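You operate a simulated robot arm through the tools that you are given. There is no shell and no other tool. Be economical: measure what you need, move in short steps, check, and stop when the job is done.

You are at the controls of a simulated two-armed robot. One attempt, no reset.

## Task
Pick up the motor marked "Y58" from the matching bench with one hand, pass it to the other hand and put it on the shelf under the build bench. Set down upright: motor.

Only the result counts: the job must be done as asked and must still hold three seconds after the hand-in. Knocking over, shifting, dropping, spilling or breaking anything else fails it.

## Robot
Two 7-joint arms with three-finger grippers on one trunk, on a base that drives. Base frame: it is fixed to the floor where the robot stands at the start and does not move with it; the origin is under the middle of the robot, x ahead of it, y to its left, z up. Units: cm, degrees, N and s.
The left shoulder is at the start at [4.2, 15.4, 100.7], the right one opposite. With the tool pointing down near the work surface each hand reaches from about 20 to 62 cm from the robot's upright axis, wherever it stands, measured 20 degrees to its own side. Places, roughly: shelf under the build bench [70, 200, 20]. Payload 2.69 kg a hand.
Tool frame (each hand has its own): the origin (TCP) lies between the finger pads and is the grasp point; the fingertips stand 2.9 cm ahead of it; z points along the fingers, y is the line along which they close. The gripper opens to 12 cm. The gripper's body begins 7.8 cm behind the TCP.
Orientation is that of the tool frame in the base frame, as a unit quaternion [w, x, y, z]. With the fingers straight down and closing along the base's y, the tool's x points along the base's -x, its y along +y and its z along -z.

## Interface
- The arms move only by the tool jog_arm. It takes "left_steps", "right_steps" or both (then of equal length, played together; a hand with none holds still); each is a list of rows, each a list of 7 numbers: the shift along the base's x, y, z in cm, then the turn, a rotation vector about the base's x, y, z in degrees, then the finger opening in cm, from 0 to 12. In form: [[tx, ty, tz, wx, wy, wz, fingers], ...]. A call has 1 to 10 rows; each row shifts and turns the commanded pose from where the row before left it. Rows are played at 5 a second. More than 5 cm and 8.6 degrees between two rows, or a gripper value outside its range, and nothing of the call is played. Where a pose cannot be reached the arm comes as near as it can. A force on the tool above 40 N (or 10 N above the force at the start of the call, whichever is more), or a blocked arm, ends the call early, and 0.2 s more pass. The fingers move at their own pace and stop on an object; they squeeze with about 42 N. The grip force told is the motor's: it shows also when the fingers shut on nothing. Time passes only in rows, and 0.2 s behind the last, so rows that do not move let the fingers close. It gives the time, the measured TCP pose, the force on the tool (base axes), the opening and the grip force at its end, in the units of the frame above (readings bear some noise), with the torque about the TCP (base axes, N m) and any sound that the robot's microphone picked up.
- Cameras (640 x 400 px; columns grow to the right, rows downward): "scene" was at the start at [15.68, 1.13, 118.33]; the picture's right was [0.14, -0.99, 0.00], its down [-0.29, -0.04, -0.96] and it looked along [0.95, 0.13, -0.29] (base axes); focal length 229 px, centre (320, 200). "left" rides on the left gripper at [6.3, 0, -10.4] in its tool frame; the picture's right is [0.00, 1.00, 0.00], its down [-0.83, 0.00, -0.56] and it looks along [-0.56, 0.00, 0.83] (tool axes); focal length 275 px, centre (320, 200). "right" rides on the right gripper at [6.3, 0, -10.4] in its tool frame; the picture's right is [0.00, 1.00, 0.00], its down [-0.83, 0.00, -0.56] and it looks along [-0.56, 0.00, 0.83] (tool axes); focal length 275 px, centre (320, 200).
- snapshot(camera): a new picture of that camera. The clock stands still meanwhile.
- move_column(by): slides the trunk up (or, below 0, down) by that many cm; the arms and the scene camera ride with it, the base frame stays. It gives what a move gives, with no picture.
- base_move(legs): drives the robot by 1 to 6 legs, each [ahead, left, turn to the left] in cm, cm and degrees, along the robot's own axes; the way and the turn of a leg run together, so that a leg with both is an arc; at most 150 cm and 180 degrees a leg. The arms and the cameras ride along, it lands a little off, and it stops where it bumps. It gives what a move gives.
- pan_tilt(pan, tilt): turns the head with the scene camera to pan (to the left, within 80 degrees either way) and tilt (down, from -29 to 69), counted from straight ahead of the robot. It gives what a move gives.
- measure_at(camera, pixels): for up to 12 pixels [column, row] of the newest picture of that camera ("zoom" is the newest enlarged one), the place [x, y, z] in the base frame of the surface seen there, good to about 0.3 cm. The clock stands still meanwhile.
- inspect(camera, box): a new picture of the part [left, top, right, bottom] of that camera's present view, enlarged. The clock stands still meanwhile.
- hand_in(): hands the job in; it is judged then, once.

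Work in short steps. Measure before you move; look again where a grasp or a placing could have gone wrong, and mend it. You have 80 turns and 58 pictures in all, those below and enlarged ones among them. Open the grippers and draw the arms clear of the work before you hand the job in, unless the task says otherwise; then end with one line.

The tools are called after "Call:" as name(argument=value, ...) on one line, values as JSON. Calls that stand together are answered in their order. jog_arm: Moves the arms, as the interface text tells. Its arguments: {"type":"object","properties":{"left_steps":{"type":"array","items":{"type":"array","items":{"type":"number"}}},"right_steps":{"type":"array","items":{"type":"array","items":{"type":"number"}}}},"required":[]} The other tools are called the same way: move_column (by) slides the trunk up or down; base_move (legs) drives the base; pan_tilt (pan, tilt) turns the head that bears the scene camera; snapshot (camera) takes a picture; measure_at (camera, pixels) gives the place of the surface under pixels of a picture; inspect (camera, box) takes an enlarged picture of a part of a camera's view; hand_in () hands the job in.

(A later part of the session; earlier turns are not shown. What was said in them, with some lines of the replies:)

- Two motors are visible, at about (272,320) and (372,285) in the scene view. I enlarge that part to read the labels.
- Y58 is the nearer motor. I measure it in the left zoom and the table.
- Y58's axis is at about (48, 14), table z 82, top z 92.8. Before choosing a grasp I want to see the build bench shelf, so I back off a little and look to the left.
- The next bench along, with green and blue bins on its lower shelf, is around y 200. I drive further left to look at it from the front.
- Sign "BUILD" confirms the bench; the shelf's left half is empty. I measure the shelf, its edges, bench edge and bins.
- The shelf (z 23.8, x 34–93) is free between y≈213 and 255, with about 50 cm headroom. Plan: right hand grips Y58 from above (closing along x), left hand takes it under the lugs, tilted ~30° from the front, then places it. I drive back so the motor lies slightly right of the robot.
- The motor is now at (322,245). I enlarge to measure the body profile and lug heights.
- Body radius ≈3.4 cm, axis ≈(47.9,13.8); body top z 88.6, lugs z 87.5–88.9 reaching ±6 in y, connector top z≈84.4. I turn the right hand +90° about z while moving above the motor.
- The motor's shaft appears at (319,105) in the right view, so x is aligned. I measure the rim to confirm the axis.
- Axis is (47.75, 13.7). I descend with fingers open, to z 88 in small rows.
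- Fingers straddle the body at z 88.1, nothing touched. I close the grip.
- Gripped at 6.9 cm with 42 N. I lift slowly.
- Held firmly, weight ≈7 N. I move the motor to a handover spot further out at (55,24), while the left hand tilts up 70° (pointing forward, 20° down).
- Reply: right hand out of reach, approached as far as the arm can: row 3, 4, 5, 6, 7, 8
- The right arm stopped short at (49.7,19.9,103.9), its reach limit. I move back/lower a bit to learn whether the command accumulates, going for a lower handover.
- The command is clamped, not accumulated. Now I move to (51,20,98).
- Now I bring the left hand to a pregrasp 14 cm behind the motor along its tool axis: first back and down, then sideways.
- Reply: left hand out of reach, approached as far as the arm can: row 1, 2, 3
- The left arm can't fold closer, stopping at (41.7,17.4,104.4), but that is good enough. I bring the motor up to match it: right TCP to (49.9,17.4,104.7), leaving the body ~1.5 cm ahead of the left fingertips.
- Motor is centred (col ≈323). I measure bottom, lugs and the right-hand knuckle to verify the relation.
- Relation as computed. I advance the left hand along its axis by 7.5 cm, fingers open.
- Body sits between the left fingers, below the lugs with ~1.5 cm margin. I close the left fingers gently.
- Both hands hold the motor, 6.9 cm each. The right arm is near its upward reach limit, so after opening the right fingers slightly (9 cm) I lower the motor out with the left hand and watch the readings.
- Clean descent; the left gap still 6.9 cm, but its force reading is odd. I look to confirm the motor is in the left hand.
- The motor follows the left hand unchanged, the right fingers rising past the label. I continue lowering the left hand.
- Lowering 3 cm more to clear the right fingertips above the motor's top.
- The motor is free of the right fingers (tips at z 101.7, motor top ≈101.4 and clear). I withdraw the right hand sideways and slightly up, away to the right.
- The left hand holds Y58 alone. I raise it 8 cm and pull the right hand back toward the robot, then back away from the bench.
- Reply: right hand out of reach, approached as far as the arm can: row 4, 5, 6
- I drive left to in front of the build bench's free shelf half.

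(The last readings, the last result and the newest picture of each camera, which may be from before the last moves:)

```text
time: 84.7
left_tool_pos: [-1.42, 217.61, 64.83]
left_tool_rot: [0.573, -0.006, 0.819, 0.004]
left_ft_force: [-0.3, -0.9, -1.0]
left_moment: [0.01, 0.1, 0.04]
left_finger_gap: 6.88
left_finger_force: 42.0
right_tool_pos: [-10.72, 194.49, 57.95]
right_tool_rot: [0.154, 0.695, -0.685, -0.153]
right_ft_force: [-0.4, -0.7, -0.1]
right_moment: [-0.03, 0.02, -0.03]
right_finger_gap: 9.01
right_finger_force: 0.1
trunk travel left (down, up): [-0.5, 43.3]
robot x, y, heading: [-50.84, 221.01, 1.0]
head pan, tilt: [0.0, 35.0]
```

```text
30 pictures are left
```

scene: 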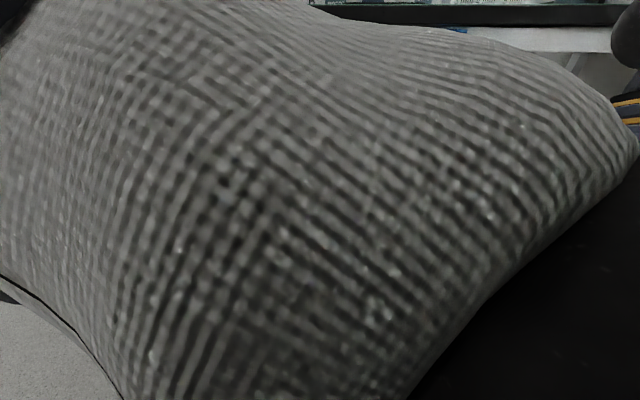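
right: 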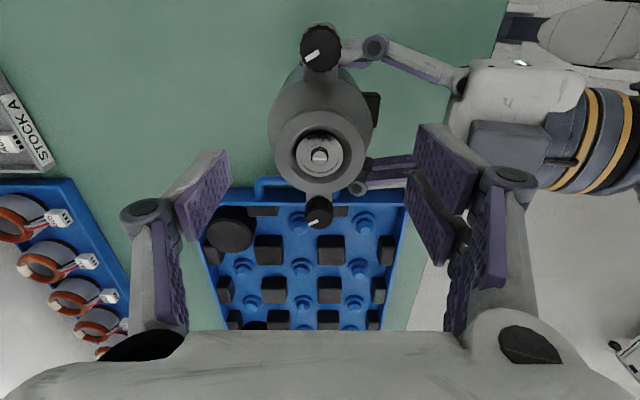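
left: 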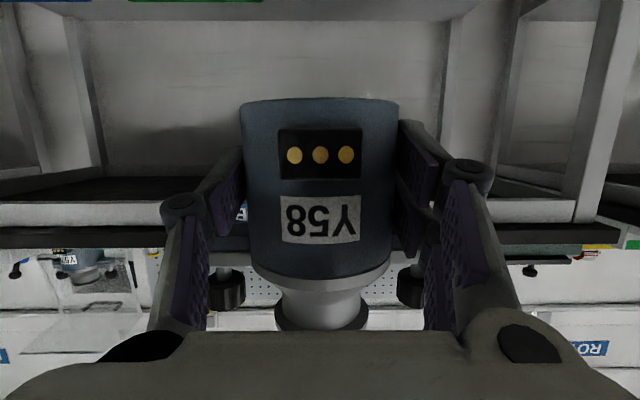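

Motor is secure in the left view. Now in the free space before the bench I lower the left hand and move it to the left.

Call:
jog_arm(left_steps=[[0.6, 2, -2, 0, 0, 0, 5], [0.6, 2, -2, 0, 0, 0, 5], [0.6, 2, -3, 0, 0, 0, 5], [0.6, 2, -3, 0, 0, 0, 5], [0.6, 2, -3, 0, 0, 0, 5], [0.6, 2, -3, 0, 0, 0, 5], [0.6, 1.5, -3, 0, 0, 0, 5], [0.6, 0, -3, 0, 0, 0, 5], [0.6, 0, -3, 0, 0, 0, 5], [0, 0, 0, 0, 0, 0, 5]])

Call:
snapshot(camera="scene")

```text
time: 86.9
left_tool_pos: [4.22, 231.14, 39.47]
left_tool_rot: [0.573, -0.007, 0.819, 0.004]
left_ft_force: [-0.2, -0.3, 0.0]
left_moment: [0.01, 0.07, 0.01]
left_finger_gap: 6.89
left_finger_force: 42.9
right_tool_pos: [-10.89, 194.39, 58.0]
right_tool_rot: [0.154, 0.695, -0.686, -0.154]
right_ft_force: [-0.2, -0.3, -0.2]
right_moment: [0.0, 0.0, 0.01]
right_finger_gap: 9.02
right_finger_force: 0.0
trunk travel left (down, up): [-0.5, 43.3]
robot x, y, heading: [-50.64, 220.97, 0.9]
head pan, tilt: [0.0, 35.0]
```

```text
29 pictures are left
```

scene: 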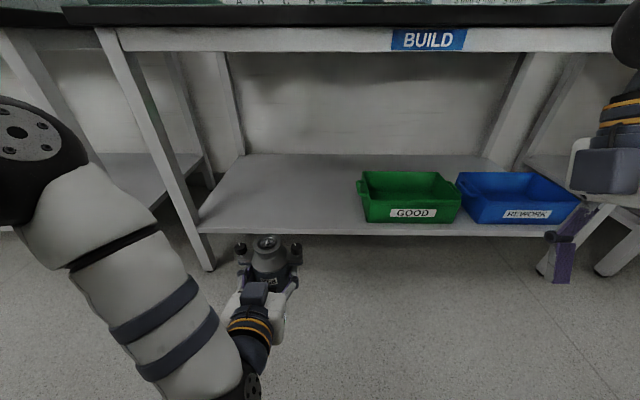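

Clear view: motor at (268,255), shelf free behind it. I lower to z≈32 and extend 6 cm, then drive ahead so the base carries it over the shelf.

Call:
jog_arm(left_steps=[[1, 0, -1.5, 0, 0, 0, 5], [1, 0, -1.5, 0, 0, 0, 5], [1, 0, -1.5, 0, 0, 0, 5], [1, 0, -1.5, 0, 0, 0, 5], [1, 0, -1.3, 0, 0, 0, 5], [1, 0, 0, 0, 0, 0, 5], [0, 0, 0, 0, 0, 0, 5]])

Call:
snapshot(camera="scene")

```text
time: 88.5
left_tool_pos: [9.99, 231.17, 32.51]
left_tool_rot: [0.573, -0.006, 0.819, 0.003]
left_ft_force: [0.0, 0.8, 0.0]
left_moment: [0.03, 0.08, -0.02]
left_finger_gap: 6.88
left_finger_force: 42.4
right_tool_pos: [-10.84, 194.56, 57.99]
right_tool_rot: [0.154, 0.694, -0.686, -0.155]
right_ft_force: [-0.1, 0.6, 0.3]
right_moment: [0.0, -0.01, 0.03]
right_finger_gap: 9.0
right_finger_force: 0.1
trunk travel left (down, up): [-0.5, 43.3]
robot x, y, heading: [-50.82, 220.68, 1.0]
head pan, tilt: [0.0, 35.0]
```

```text
28 pictures are left
```

scene: 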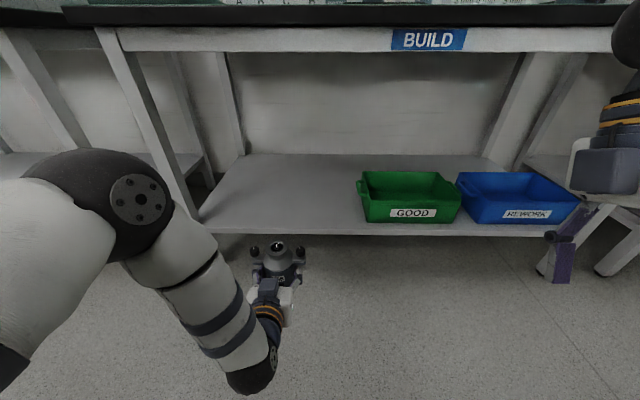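

The left elbow at (100,190) leans forward; before driving I measure it, the wrist, the bench leg and the right hand.

Call:
measure_at(camera="scene", pixels=[[100, 160], [145, 180], [170, 215], [277, 245], [180, 190], [580, 155], [605, 155], [567, 240], [560, 280], [600, 110], [625, 40], [150, 50]])

```text
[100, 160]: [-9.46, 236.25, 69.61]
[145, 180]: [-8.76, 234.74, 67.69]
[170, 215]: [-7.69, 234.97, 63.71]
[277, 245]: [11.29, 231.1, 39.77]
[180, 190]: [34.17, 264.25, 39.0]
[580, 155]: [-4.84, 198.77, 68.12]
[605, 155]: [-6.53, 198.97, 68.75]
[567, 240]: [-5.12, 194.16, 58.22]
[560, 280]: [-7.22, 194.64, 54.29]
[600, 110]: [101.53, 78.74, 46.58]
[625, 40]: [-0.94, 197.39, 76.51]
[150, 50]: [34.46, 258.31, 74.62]
```

The elbow will clear the bench, but the right wrist (x −0.9, z 76) would come close to its front edge. I extend the left arm 7 cm more and pull the right hand back.

Call:
jog_arm(left_steps=[[1.4, 0, 0, 0, 0, 0, 5], [1.4, 0, 0, 0, 0, 0, 5], [1.4, 0, 0, 0, 0, 0, 5], [1.4, 0, 0, 0, 0, 0, 5], [1.4, 0, 0, 0, 0, 0, 5], [0, 0, 0, 0, 0, 0, 5]], right_steps=[[-1.5, -1, -1, 0, 0, 0, 9], [-1.5, -1, -1, 0, 0, 0, 9], [-1.5, -1, -1, 0, 0, 0, 9], [-1.5, -1, -1, 0, 0, 0, 9], [-1.5, -1, -1, 0, 0, 0, 9], [0, 0, 0, 0, 0, 0, 9]])

Call:
snapshot(camera="scene")

```text
time: 89.9
left_tool_pos: [16.95, 231.12, 32.4]
left_tool_rot: [0.574, -0.006, 0.819, 0.004]
left_ft_force: [0.2, 0.5, 0.8]
left_moment: [0.03, 0.05, 0.02]
left_finger_gap: 6.89
left_finger_force: 41.9
right_tool_pos: [-18.47, 189.43, 52.88]
right_tool_rot: [0.154, 0.695, -0.686, -0.153]
right_ft_force: [0.1, -0.9, 0.3]
right_moment: [-0.01, -0.01, -0.02]
right_finger_gap: 9.0
right_finger_force: 0.1
trunk travel left (down, up): [-0.5, 43.3]
robot x, y, heading: [-50.48, 220.95, 0.8]
head pan, tilt: [0.0, 35.0]
```

```text
27 pictures are left
```

scene: 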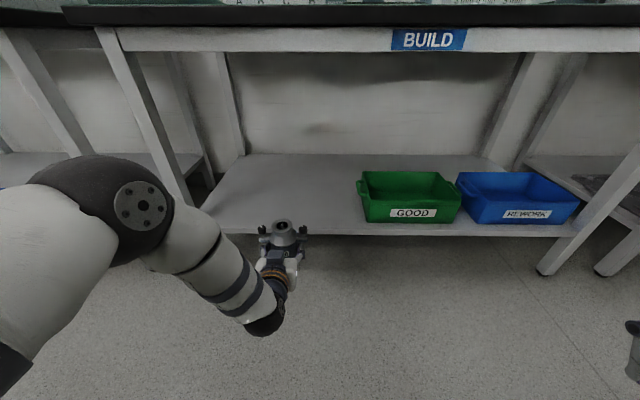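

Right hand is well back now. Motor bottom is at ≈29, shelf at 23.8; I drive ahead 23.5 cm.

Call:
base_move(legs=[[23.5, 0, 0]])

Call:
snapshot(camera="scene")

```text
time: 91.7
left_tool_pos: [40.43, 231.81, 32.52]
left_tool_rot: [0.574, -0.007, 0.819, 0.004]
left_ft_force: [0.0, -0.8, 0.2]
left_moment: [0.03, 0.09, -0.02]
left_finger_gap: 6.86
left_finger_force: 42.2
right_tool_pos: [5.06, 189.8, 52.93]
right_tool_rot: [0.154, 0.696, -0.685, -0.154]
right_ft_force: [0.5, 0.1, -0.2]
right_moment: [0.03, 0.03, 0.0]
right_finger_gap: 9.03
right_finger_force: 0.0
trunk travel left (down, up): [-0.5, 43.3]
robot x, y, heading: [-27.55, 221.21, 1.2]
head pan, tilt: [0.0, 35.0]
```

```text
26 pictures are left
```

scene: 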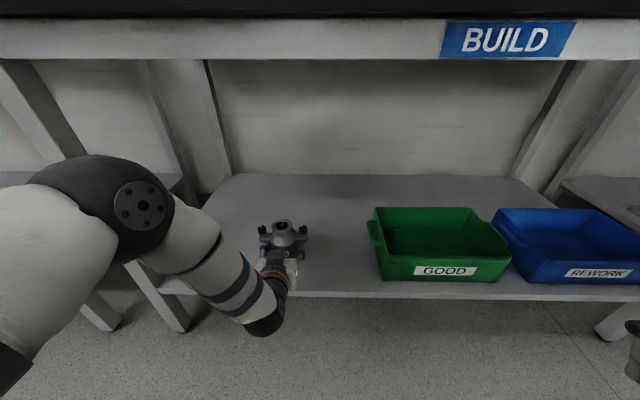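

Motor hovers over the shelf at axis x≈41.7, y≈231.8, clear of the GOOD bin. I lower 4.6 cm to about 0.8 cm above.

Call:
jog_arm(left_steps=[[0, 0, -1.5, 0, 0, 0, 5], [0, 0, -1.5, 0, 0, 0, 5], [0, 0, -1.2, 0, 0, 0, 5], [0, 0, -0.4, 0, 0, 0, 5], [0, 0, 0, 0, 0, 0, 5]])

Call:
inspect(camera="scene", box=[210, 190, 370, 310])

Call:
snapshot(camera="left")

```text
time: 92.9
left_tool_pos: [40.51, 231.63, 27.97]
left_tool_rot: [0.572, -0.007, 0.82, 0.005]
left_ft_force: [0.0, -0.7, 0.9]
left_moment: [0.01, 0.08, 0.01]
left_finger_gap: 6.9
left_finger_force: 42.0
right_tool_pos: [5.15, 189.9, 52.97]
right_tool_rot: [0.154, 0.695, -0.685, -0.153]
right_ft_force: [0.4, -0.2, -0.4]
right_moment: [0.01, -0.01, 0.02]
right_finger_gap: 9.02
right_finger_force: 0.0
trunk travel left (down, up): [-0.5, 43.3]
robot x, y, heading: [-27.6, 221.27, 1.0]
head pan, tilt: [0.0, 35.0]
```

```text
3.33 times, centred on (290, 250) of scene
```

zoom: 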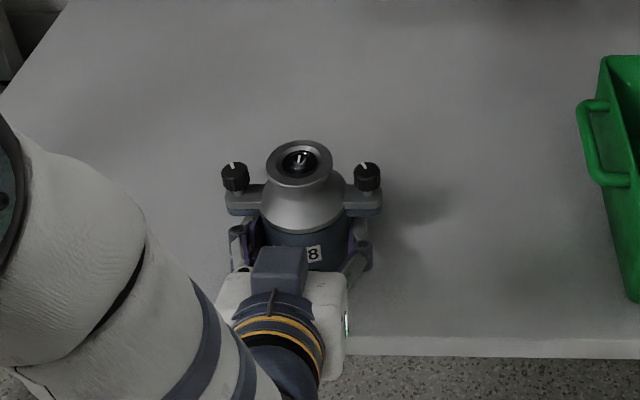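

```text
24 pictures are left
```

left: 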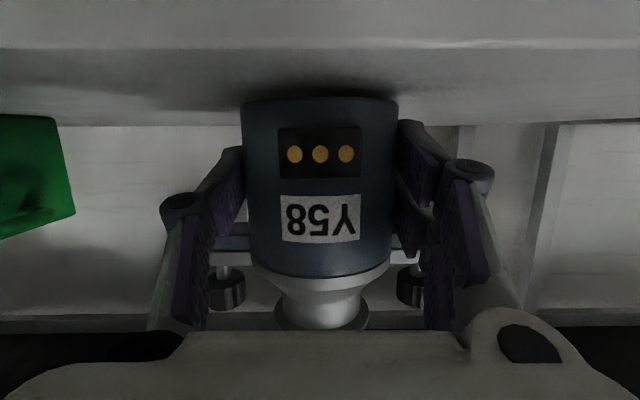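

The motor is just above the shelf and level. I lower in 0.2 cm rows until contact shows.

Call:
jog_arm(left_steps=[[0, 0, -0.2, 0, 0, 0, 5], [0, 0, -0.2, 0, 0, 0, 5], [0, 0, -0.2, 0, 0, 0, 5], [0, 0, 0, 0, 0, 0, 5]])

```text
time: 93.9
left_tool_pos: [40.55, 231.68, 27.61]
left_tool_rot: [0.576, -0.007, 0.818, 0.005]
left_ft_force: [-3.5, 0.5, 8.3]
left_moment: [0.47, 0.21, 0.1]
left_finger_gap: 6.89
left_finger_force: 41.8
right_tool_pos: [5.13, 189.93, 53.01]
right_tool_rot: [0.153, 0.696, -0.685, -0.153]
right_ft_force: [0.7, -0.6, 0.8]
right_moment: [0.01, -0.06, 0.0]
right_finger_gap: 8.99
right_finger_force: 0.0
trunk travel left (down, up): [-0.5, 43.3]
robot x, y, heading: [-27.22, 221.43, 1.0]
head pan, tilt: [0.0, 35.0]
```

Contact at z≈27.6, with a sideways moment of 0.47 N·m, which suggests touching off-centre. I look before releasing.

Call:
inspect(camera="left", box=[120, 0, 520, 250])

Call:
inspect(camera="scene", box=[230, 200, 330, 300])

```text
1.60 times, centred on (320, 125) of left
```

zoom: 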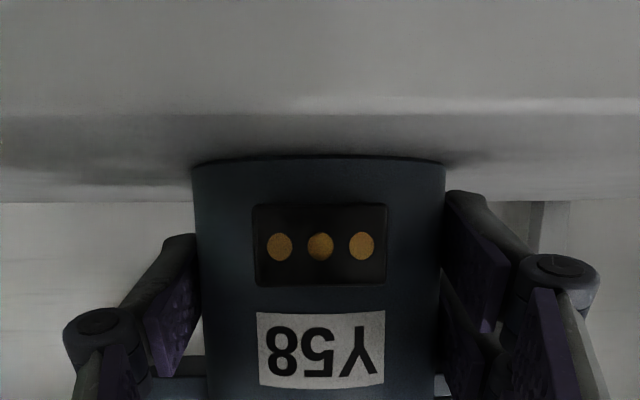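

```text
4.00 times, centred on (280, 250) of scene
```

zoom: 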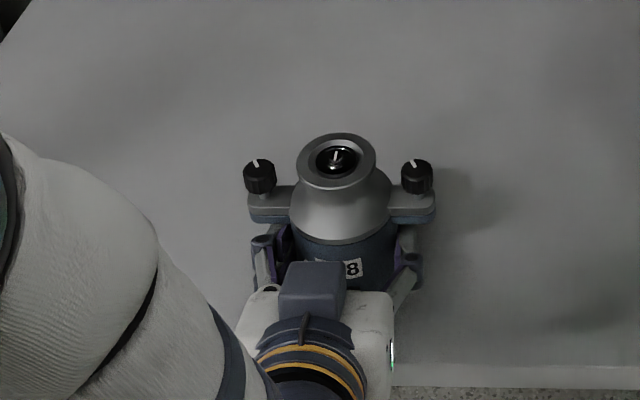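

I retake the left close-up and measure the motor's bottom edge and shelf heights.

Call:
inspect(camera="left", box=[220, 60, 420, 160])

Call:
measure_at(camera="zoom", pixels=[[90, 150], [150, 138], [320, 132], [480, 135], [550, 150], [200, 60], [320, 60], [500, 60], [320, 100], [200, 115], [450, 115]])

```text
3.20 times, centred on (320, 110) of left
```

zoom: 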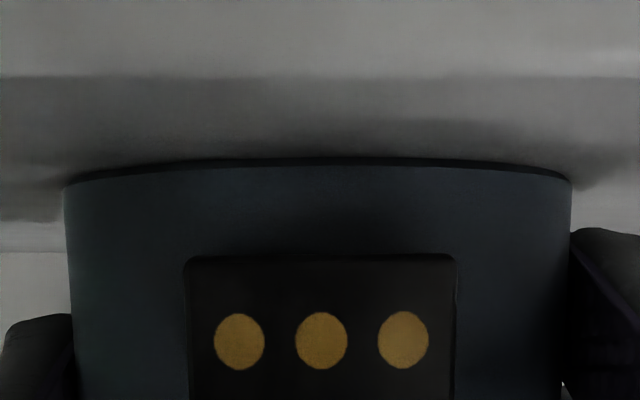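

```text
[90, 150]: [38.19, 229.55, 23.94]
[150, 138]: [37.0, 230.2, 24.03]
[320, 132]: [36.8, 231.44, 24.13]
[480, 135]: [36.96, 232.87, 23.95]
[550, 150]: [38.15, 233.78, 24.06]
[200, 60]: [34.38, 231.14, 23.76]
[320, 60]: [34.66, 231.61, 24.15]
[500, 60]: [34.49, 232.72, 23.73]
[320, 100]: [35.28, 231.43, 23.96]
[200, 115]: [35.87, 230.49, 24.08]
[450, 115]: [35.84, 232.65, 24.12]
```

I measure along the body's lower rim.

Call:
measure_at(camera="zoom", pixels=[[320, 172], [80, 196], [140, 185], [500, 182], [555, 190], [320, 162], [240, 200], [420, 200]])

```text
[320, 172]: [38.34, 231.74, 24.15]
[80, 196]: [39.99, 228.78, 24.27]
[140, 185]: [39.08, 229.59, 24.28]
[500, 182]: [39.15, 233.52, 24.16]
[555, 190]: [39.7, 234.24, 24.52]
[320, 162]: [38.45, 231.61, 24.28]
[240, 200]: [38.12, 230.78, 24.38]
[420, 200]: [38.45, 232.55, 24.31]
```

Motor rim (z≈24.2) rests on the shelf (z≈24.0) to within measurement. I open the left fingers gradually and check.

Call:
jog_arm(left_steps=[[0, 0, 0, 0, 0, 0, 6.8], [0, 0, 0, 0, 0, 0, 7.1], [0, 0, 0, 0, 0, 0, 7.5], [0, 0, 0, 0, 0, 0, 8.5], [0, 0, 0, 0, 0, 0, 8.5]])

Call:
snapshot(camera="left")

```text
time: 95.1
left_tool_pos: [40.47, 231.57, 27.27]
left_tool_rot: [0.574, -0.008, 0.819, 0.005]
left_ft_force: [0.1, 0.5, -0.1]
left_moment: [-0.01, -0.03, -0.01]
left_finger_gap: 8.52
left_finger_force: 0.0
right_tool_pos: [5.08, 189.87, 53.0]
right_tool_rot: [0.153, 0.696, -0.685, -0.153]
right_ft_force: [0.0, -1.0, 0.3]
right_moment: [0.0, 0.0, -0.02]
right_finger_gap: 9.01
right_finger_force: 0.1
trunk travel left (down, up): [-0.5, 43.3]
robot x, y, heading: [-27.49, 221.7, 1.1]
head pan, tilt: [0.0, 35.0]
```

```text
20 pictures are left
```

left: 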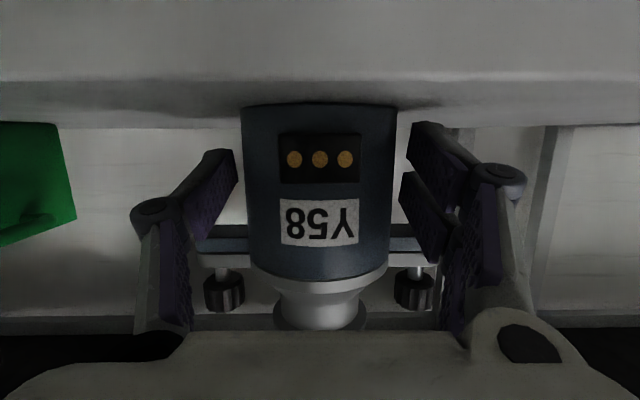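

Released: the motor stands upright (bottom edge level at row 105). I retract the left hand along its finger axis.

Call:
jog_arm(left_steps=[[-0.94, -0.02, 0.34, 0, 0, 0, 8.5], [-0.94, -0.02, 0.34, 0, 0, 0, 8.5], [-1.41, -0.03, 0.51, 0, 0, 0, 8.5], [-1.88, -0.04, 0.68, 0, 0, 0, 8.5], [-1.88, -0.04, 0.68, 0, 0, 0, 8.5], [-1.88, -0.04, 0.68, 0, 0, 0, 8.5], [-1.88, -0.04, 0.68, 0, 0, 0, 8.5]])

Call:
base_move(legs=[[-22, 0, 0]])

Call:
snapshot(camera="scene")

```text
time: 96.7
left_tool_pos: [29.66, 231.45, 31.31]
left_tool_rot: [0.573, -0.006, 0.819, 0.004]
left_ft_force: [0.3, -0.2, -0.4]
left_moment: [-0.01, 0.02, 0.0]
left_finger_gap: 8.5
left_finger_force: 0.0
right_tool_pos: [5.1, 189.99, 52.87]
right_tool_rot: [0.153, 0.696, -0.685, -0.153]
right_ft_force: [-0.4, 0.7, 0.6]
right_moment: [-0.01, -0.02, 0.01]
right_finger_gap: 9.02
right_finger_force: 0.1
trunk travel left (down, up): [-0.5, 43.3]
robot x, y, heading: [-27.48, 221.13, 1.2]
head pan, tilt: [0.0, 35.0]
```

```text
time: 98.4
left_tool_pos: [7.72, 230.92, 31.25]
left_tool_rot: [0.574, -0.006, 0.819, 0.003]
left_ft_force: [0.0, -0.3, 1.0]
left_moment: [0.02, -0.01, 0.01]
left_finger_gap: 8.48
left_finger_force: 0.1
right_tool_pos: [-16.87, 189.36, 52.95]
right_tool_rot: [0.153, 0.695, -0.685, -0.154]
right_ft_force: [0.7, 0.1, -0.2]
right_moment: [-0.02, -0.02, 0.0]
right_finger_gap: 9.0
right_finger_force: 0.3
trunk travel left (down, up): [-0.5, 43.3]
robot x, y, heading: [-49.25, 221.09, 1.0]
head pan, tilt: [0.0, 35.0]
```

```text
19 pictures are left
```

scene: 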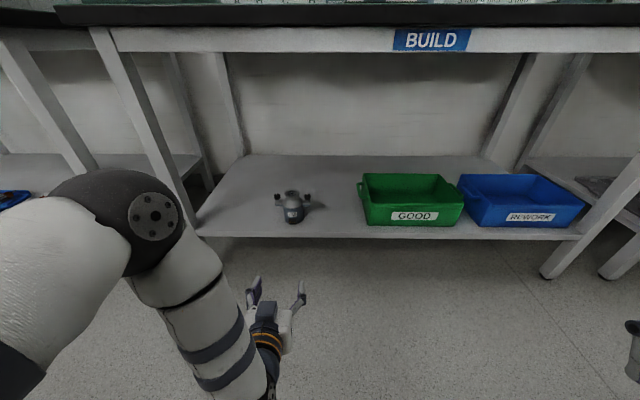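

The motor stands at (293,207) on the shelf; a close-up and fully opened grippers confirm the end state.

Call:
jog_arm(left_steps=[[0, 0, 0, 0, 0, 0, 12], [0, 0, 0, 0, 0, 0, 12]], right_steps=[[0, 0, 0, 0, 0, 0, 12], [0, 0, 0, 0, 0, 0, 12]])

Call:
inspect(camera="scene", box=[243, 170, 343, 240])

```text
time: 99.0
left_tool_pos: [7.77, 230.91, 31.26]
left_tool_rot: [0.574, -0.006, 0.819, 0.003]
left_ft_force: [0.2, 0.5, 0.4]
left_moment: [-0.03, -0.03, -0.01]
left_finger_gap: 12.01
left_finger_force: 0.1
right_tool_pos: [-16.95, 189.3, 52.91]
right_tool_rot: [0.153, 0.695, -0.686, -0.152]
right_ft_force: [-0.3, 0.4, 0.0]
right_moment: [-0.02, -0.04, 0.01]
right_finger_gap: 11.99
right_finger_force: 0.1
trunk travel left (down, up): [-0.5, 43.3]
robot x, y, heading: [-49.3, 220.87, 1.0]
head pan, tilt: [0.0, 35.0]
```

```text
5.71 times, centred on (293, 205) of scene
```

zoom: 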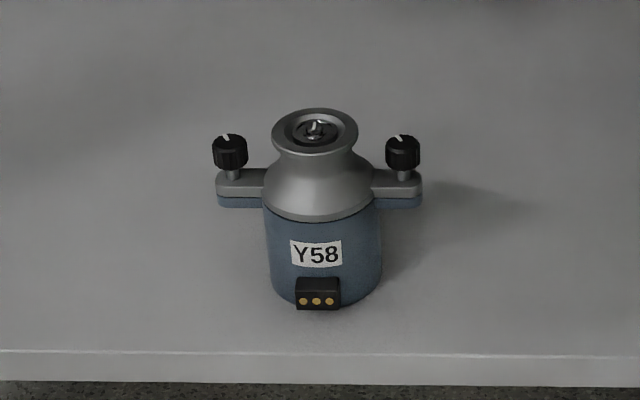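

Y58 stands upright on the shelf, grippers are open and clear. I hand in.

Call:
hand_in()

```text
The job is handed in.
```

The right hand picked up motor Y58, passed it to the left hand, and it now stands upright on the shelf under the build bench; both grippers are open and clear, and the job is handed in.
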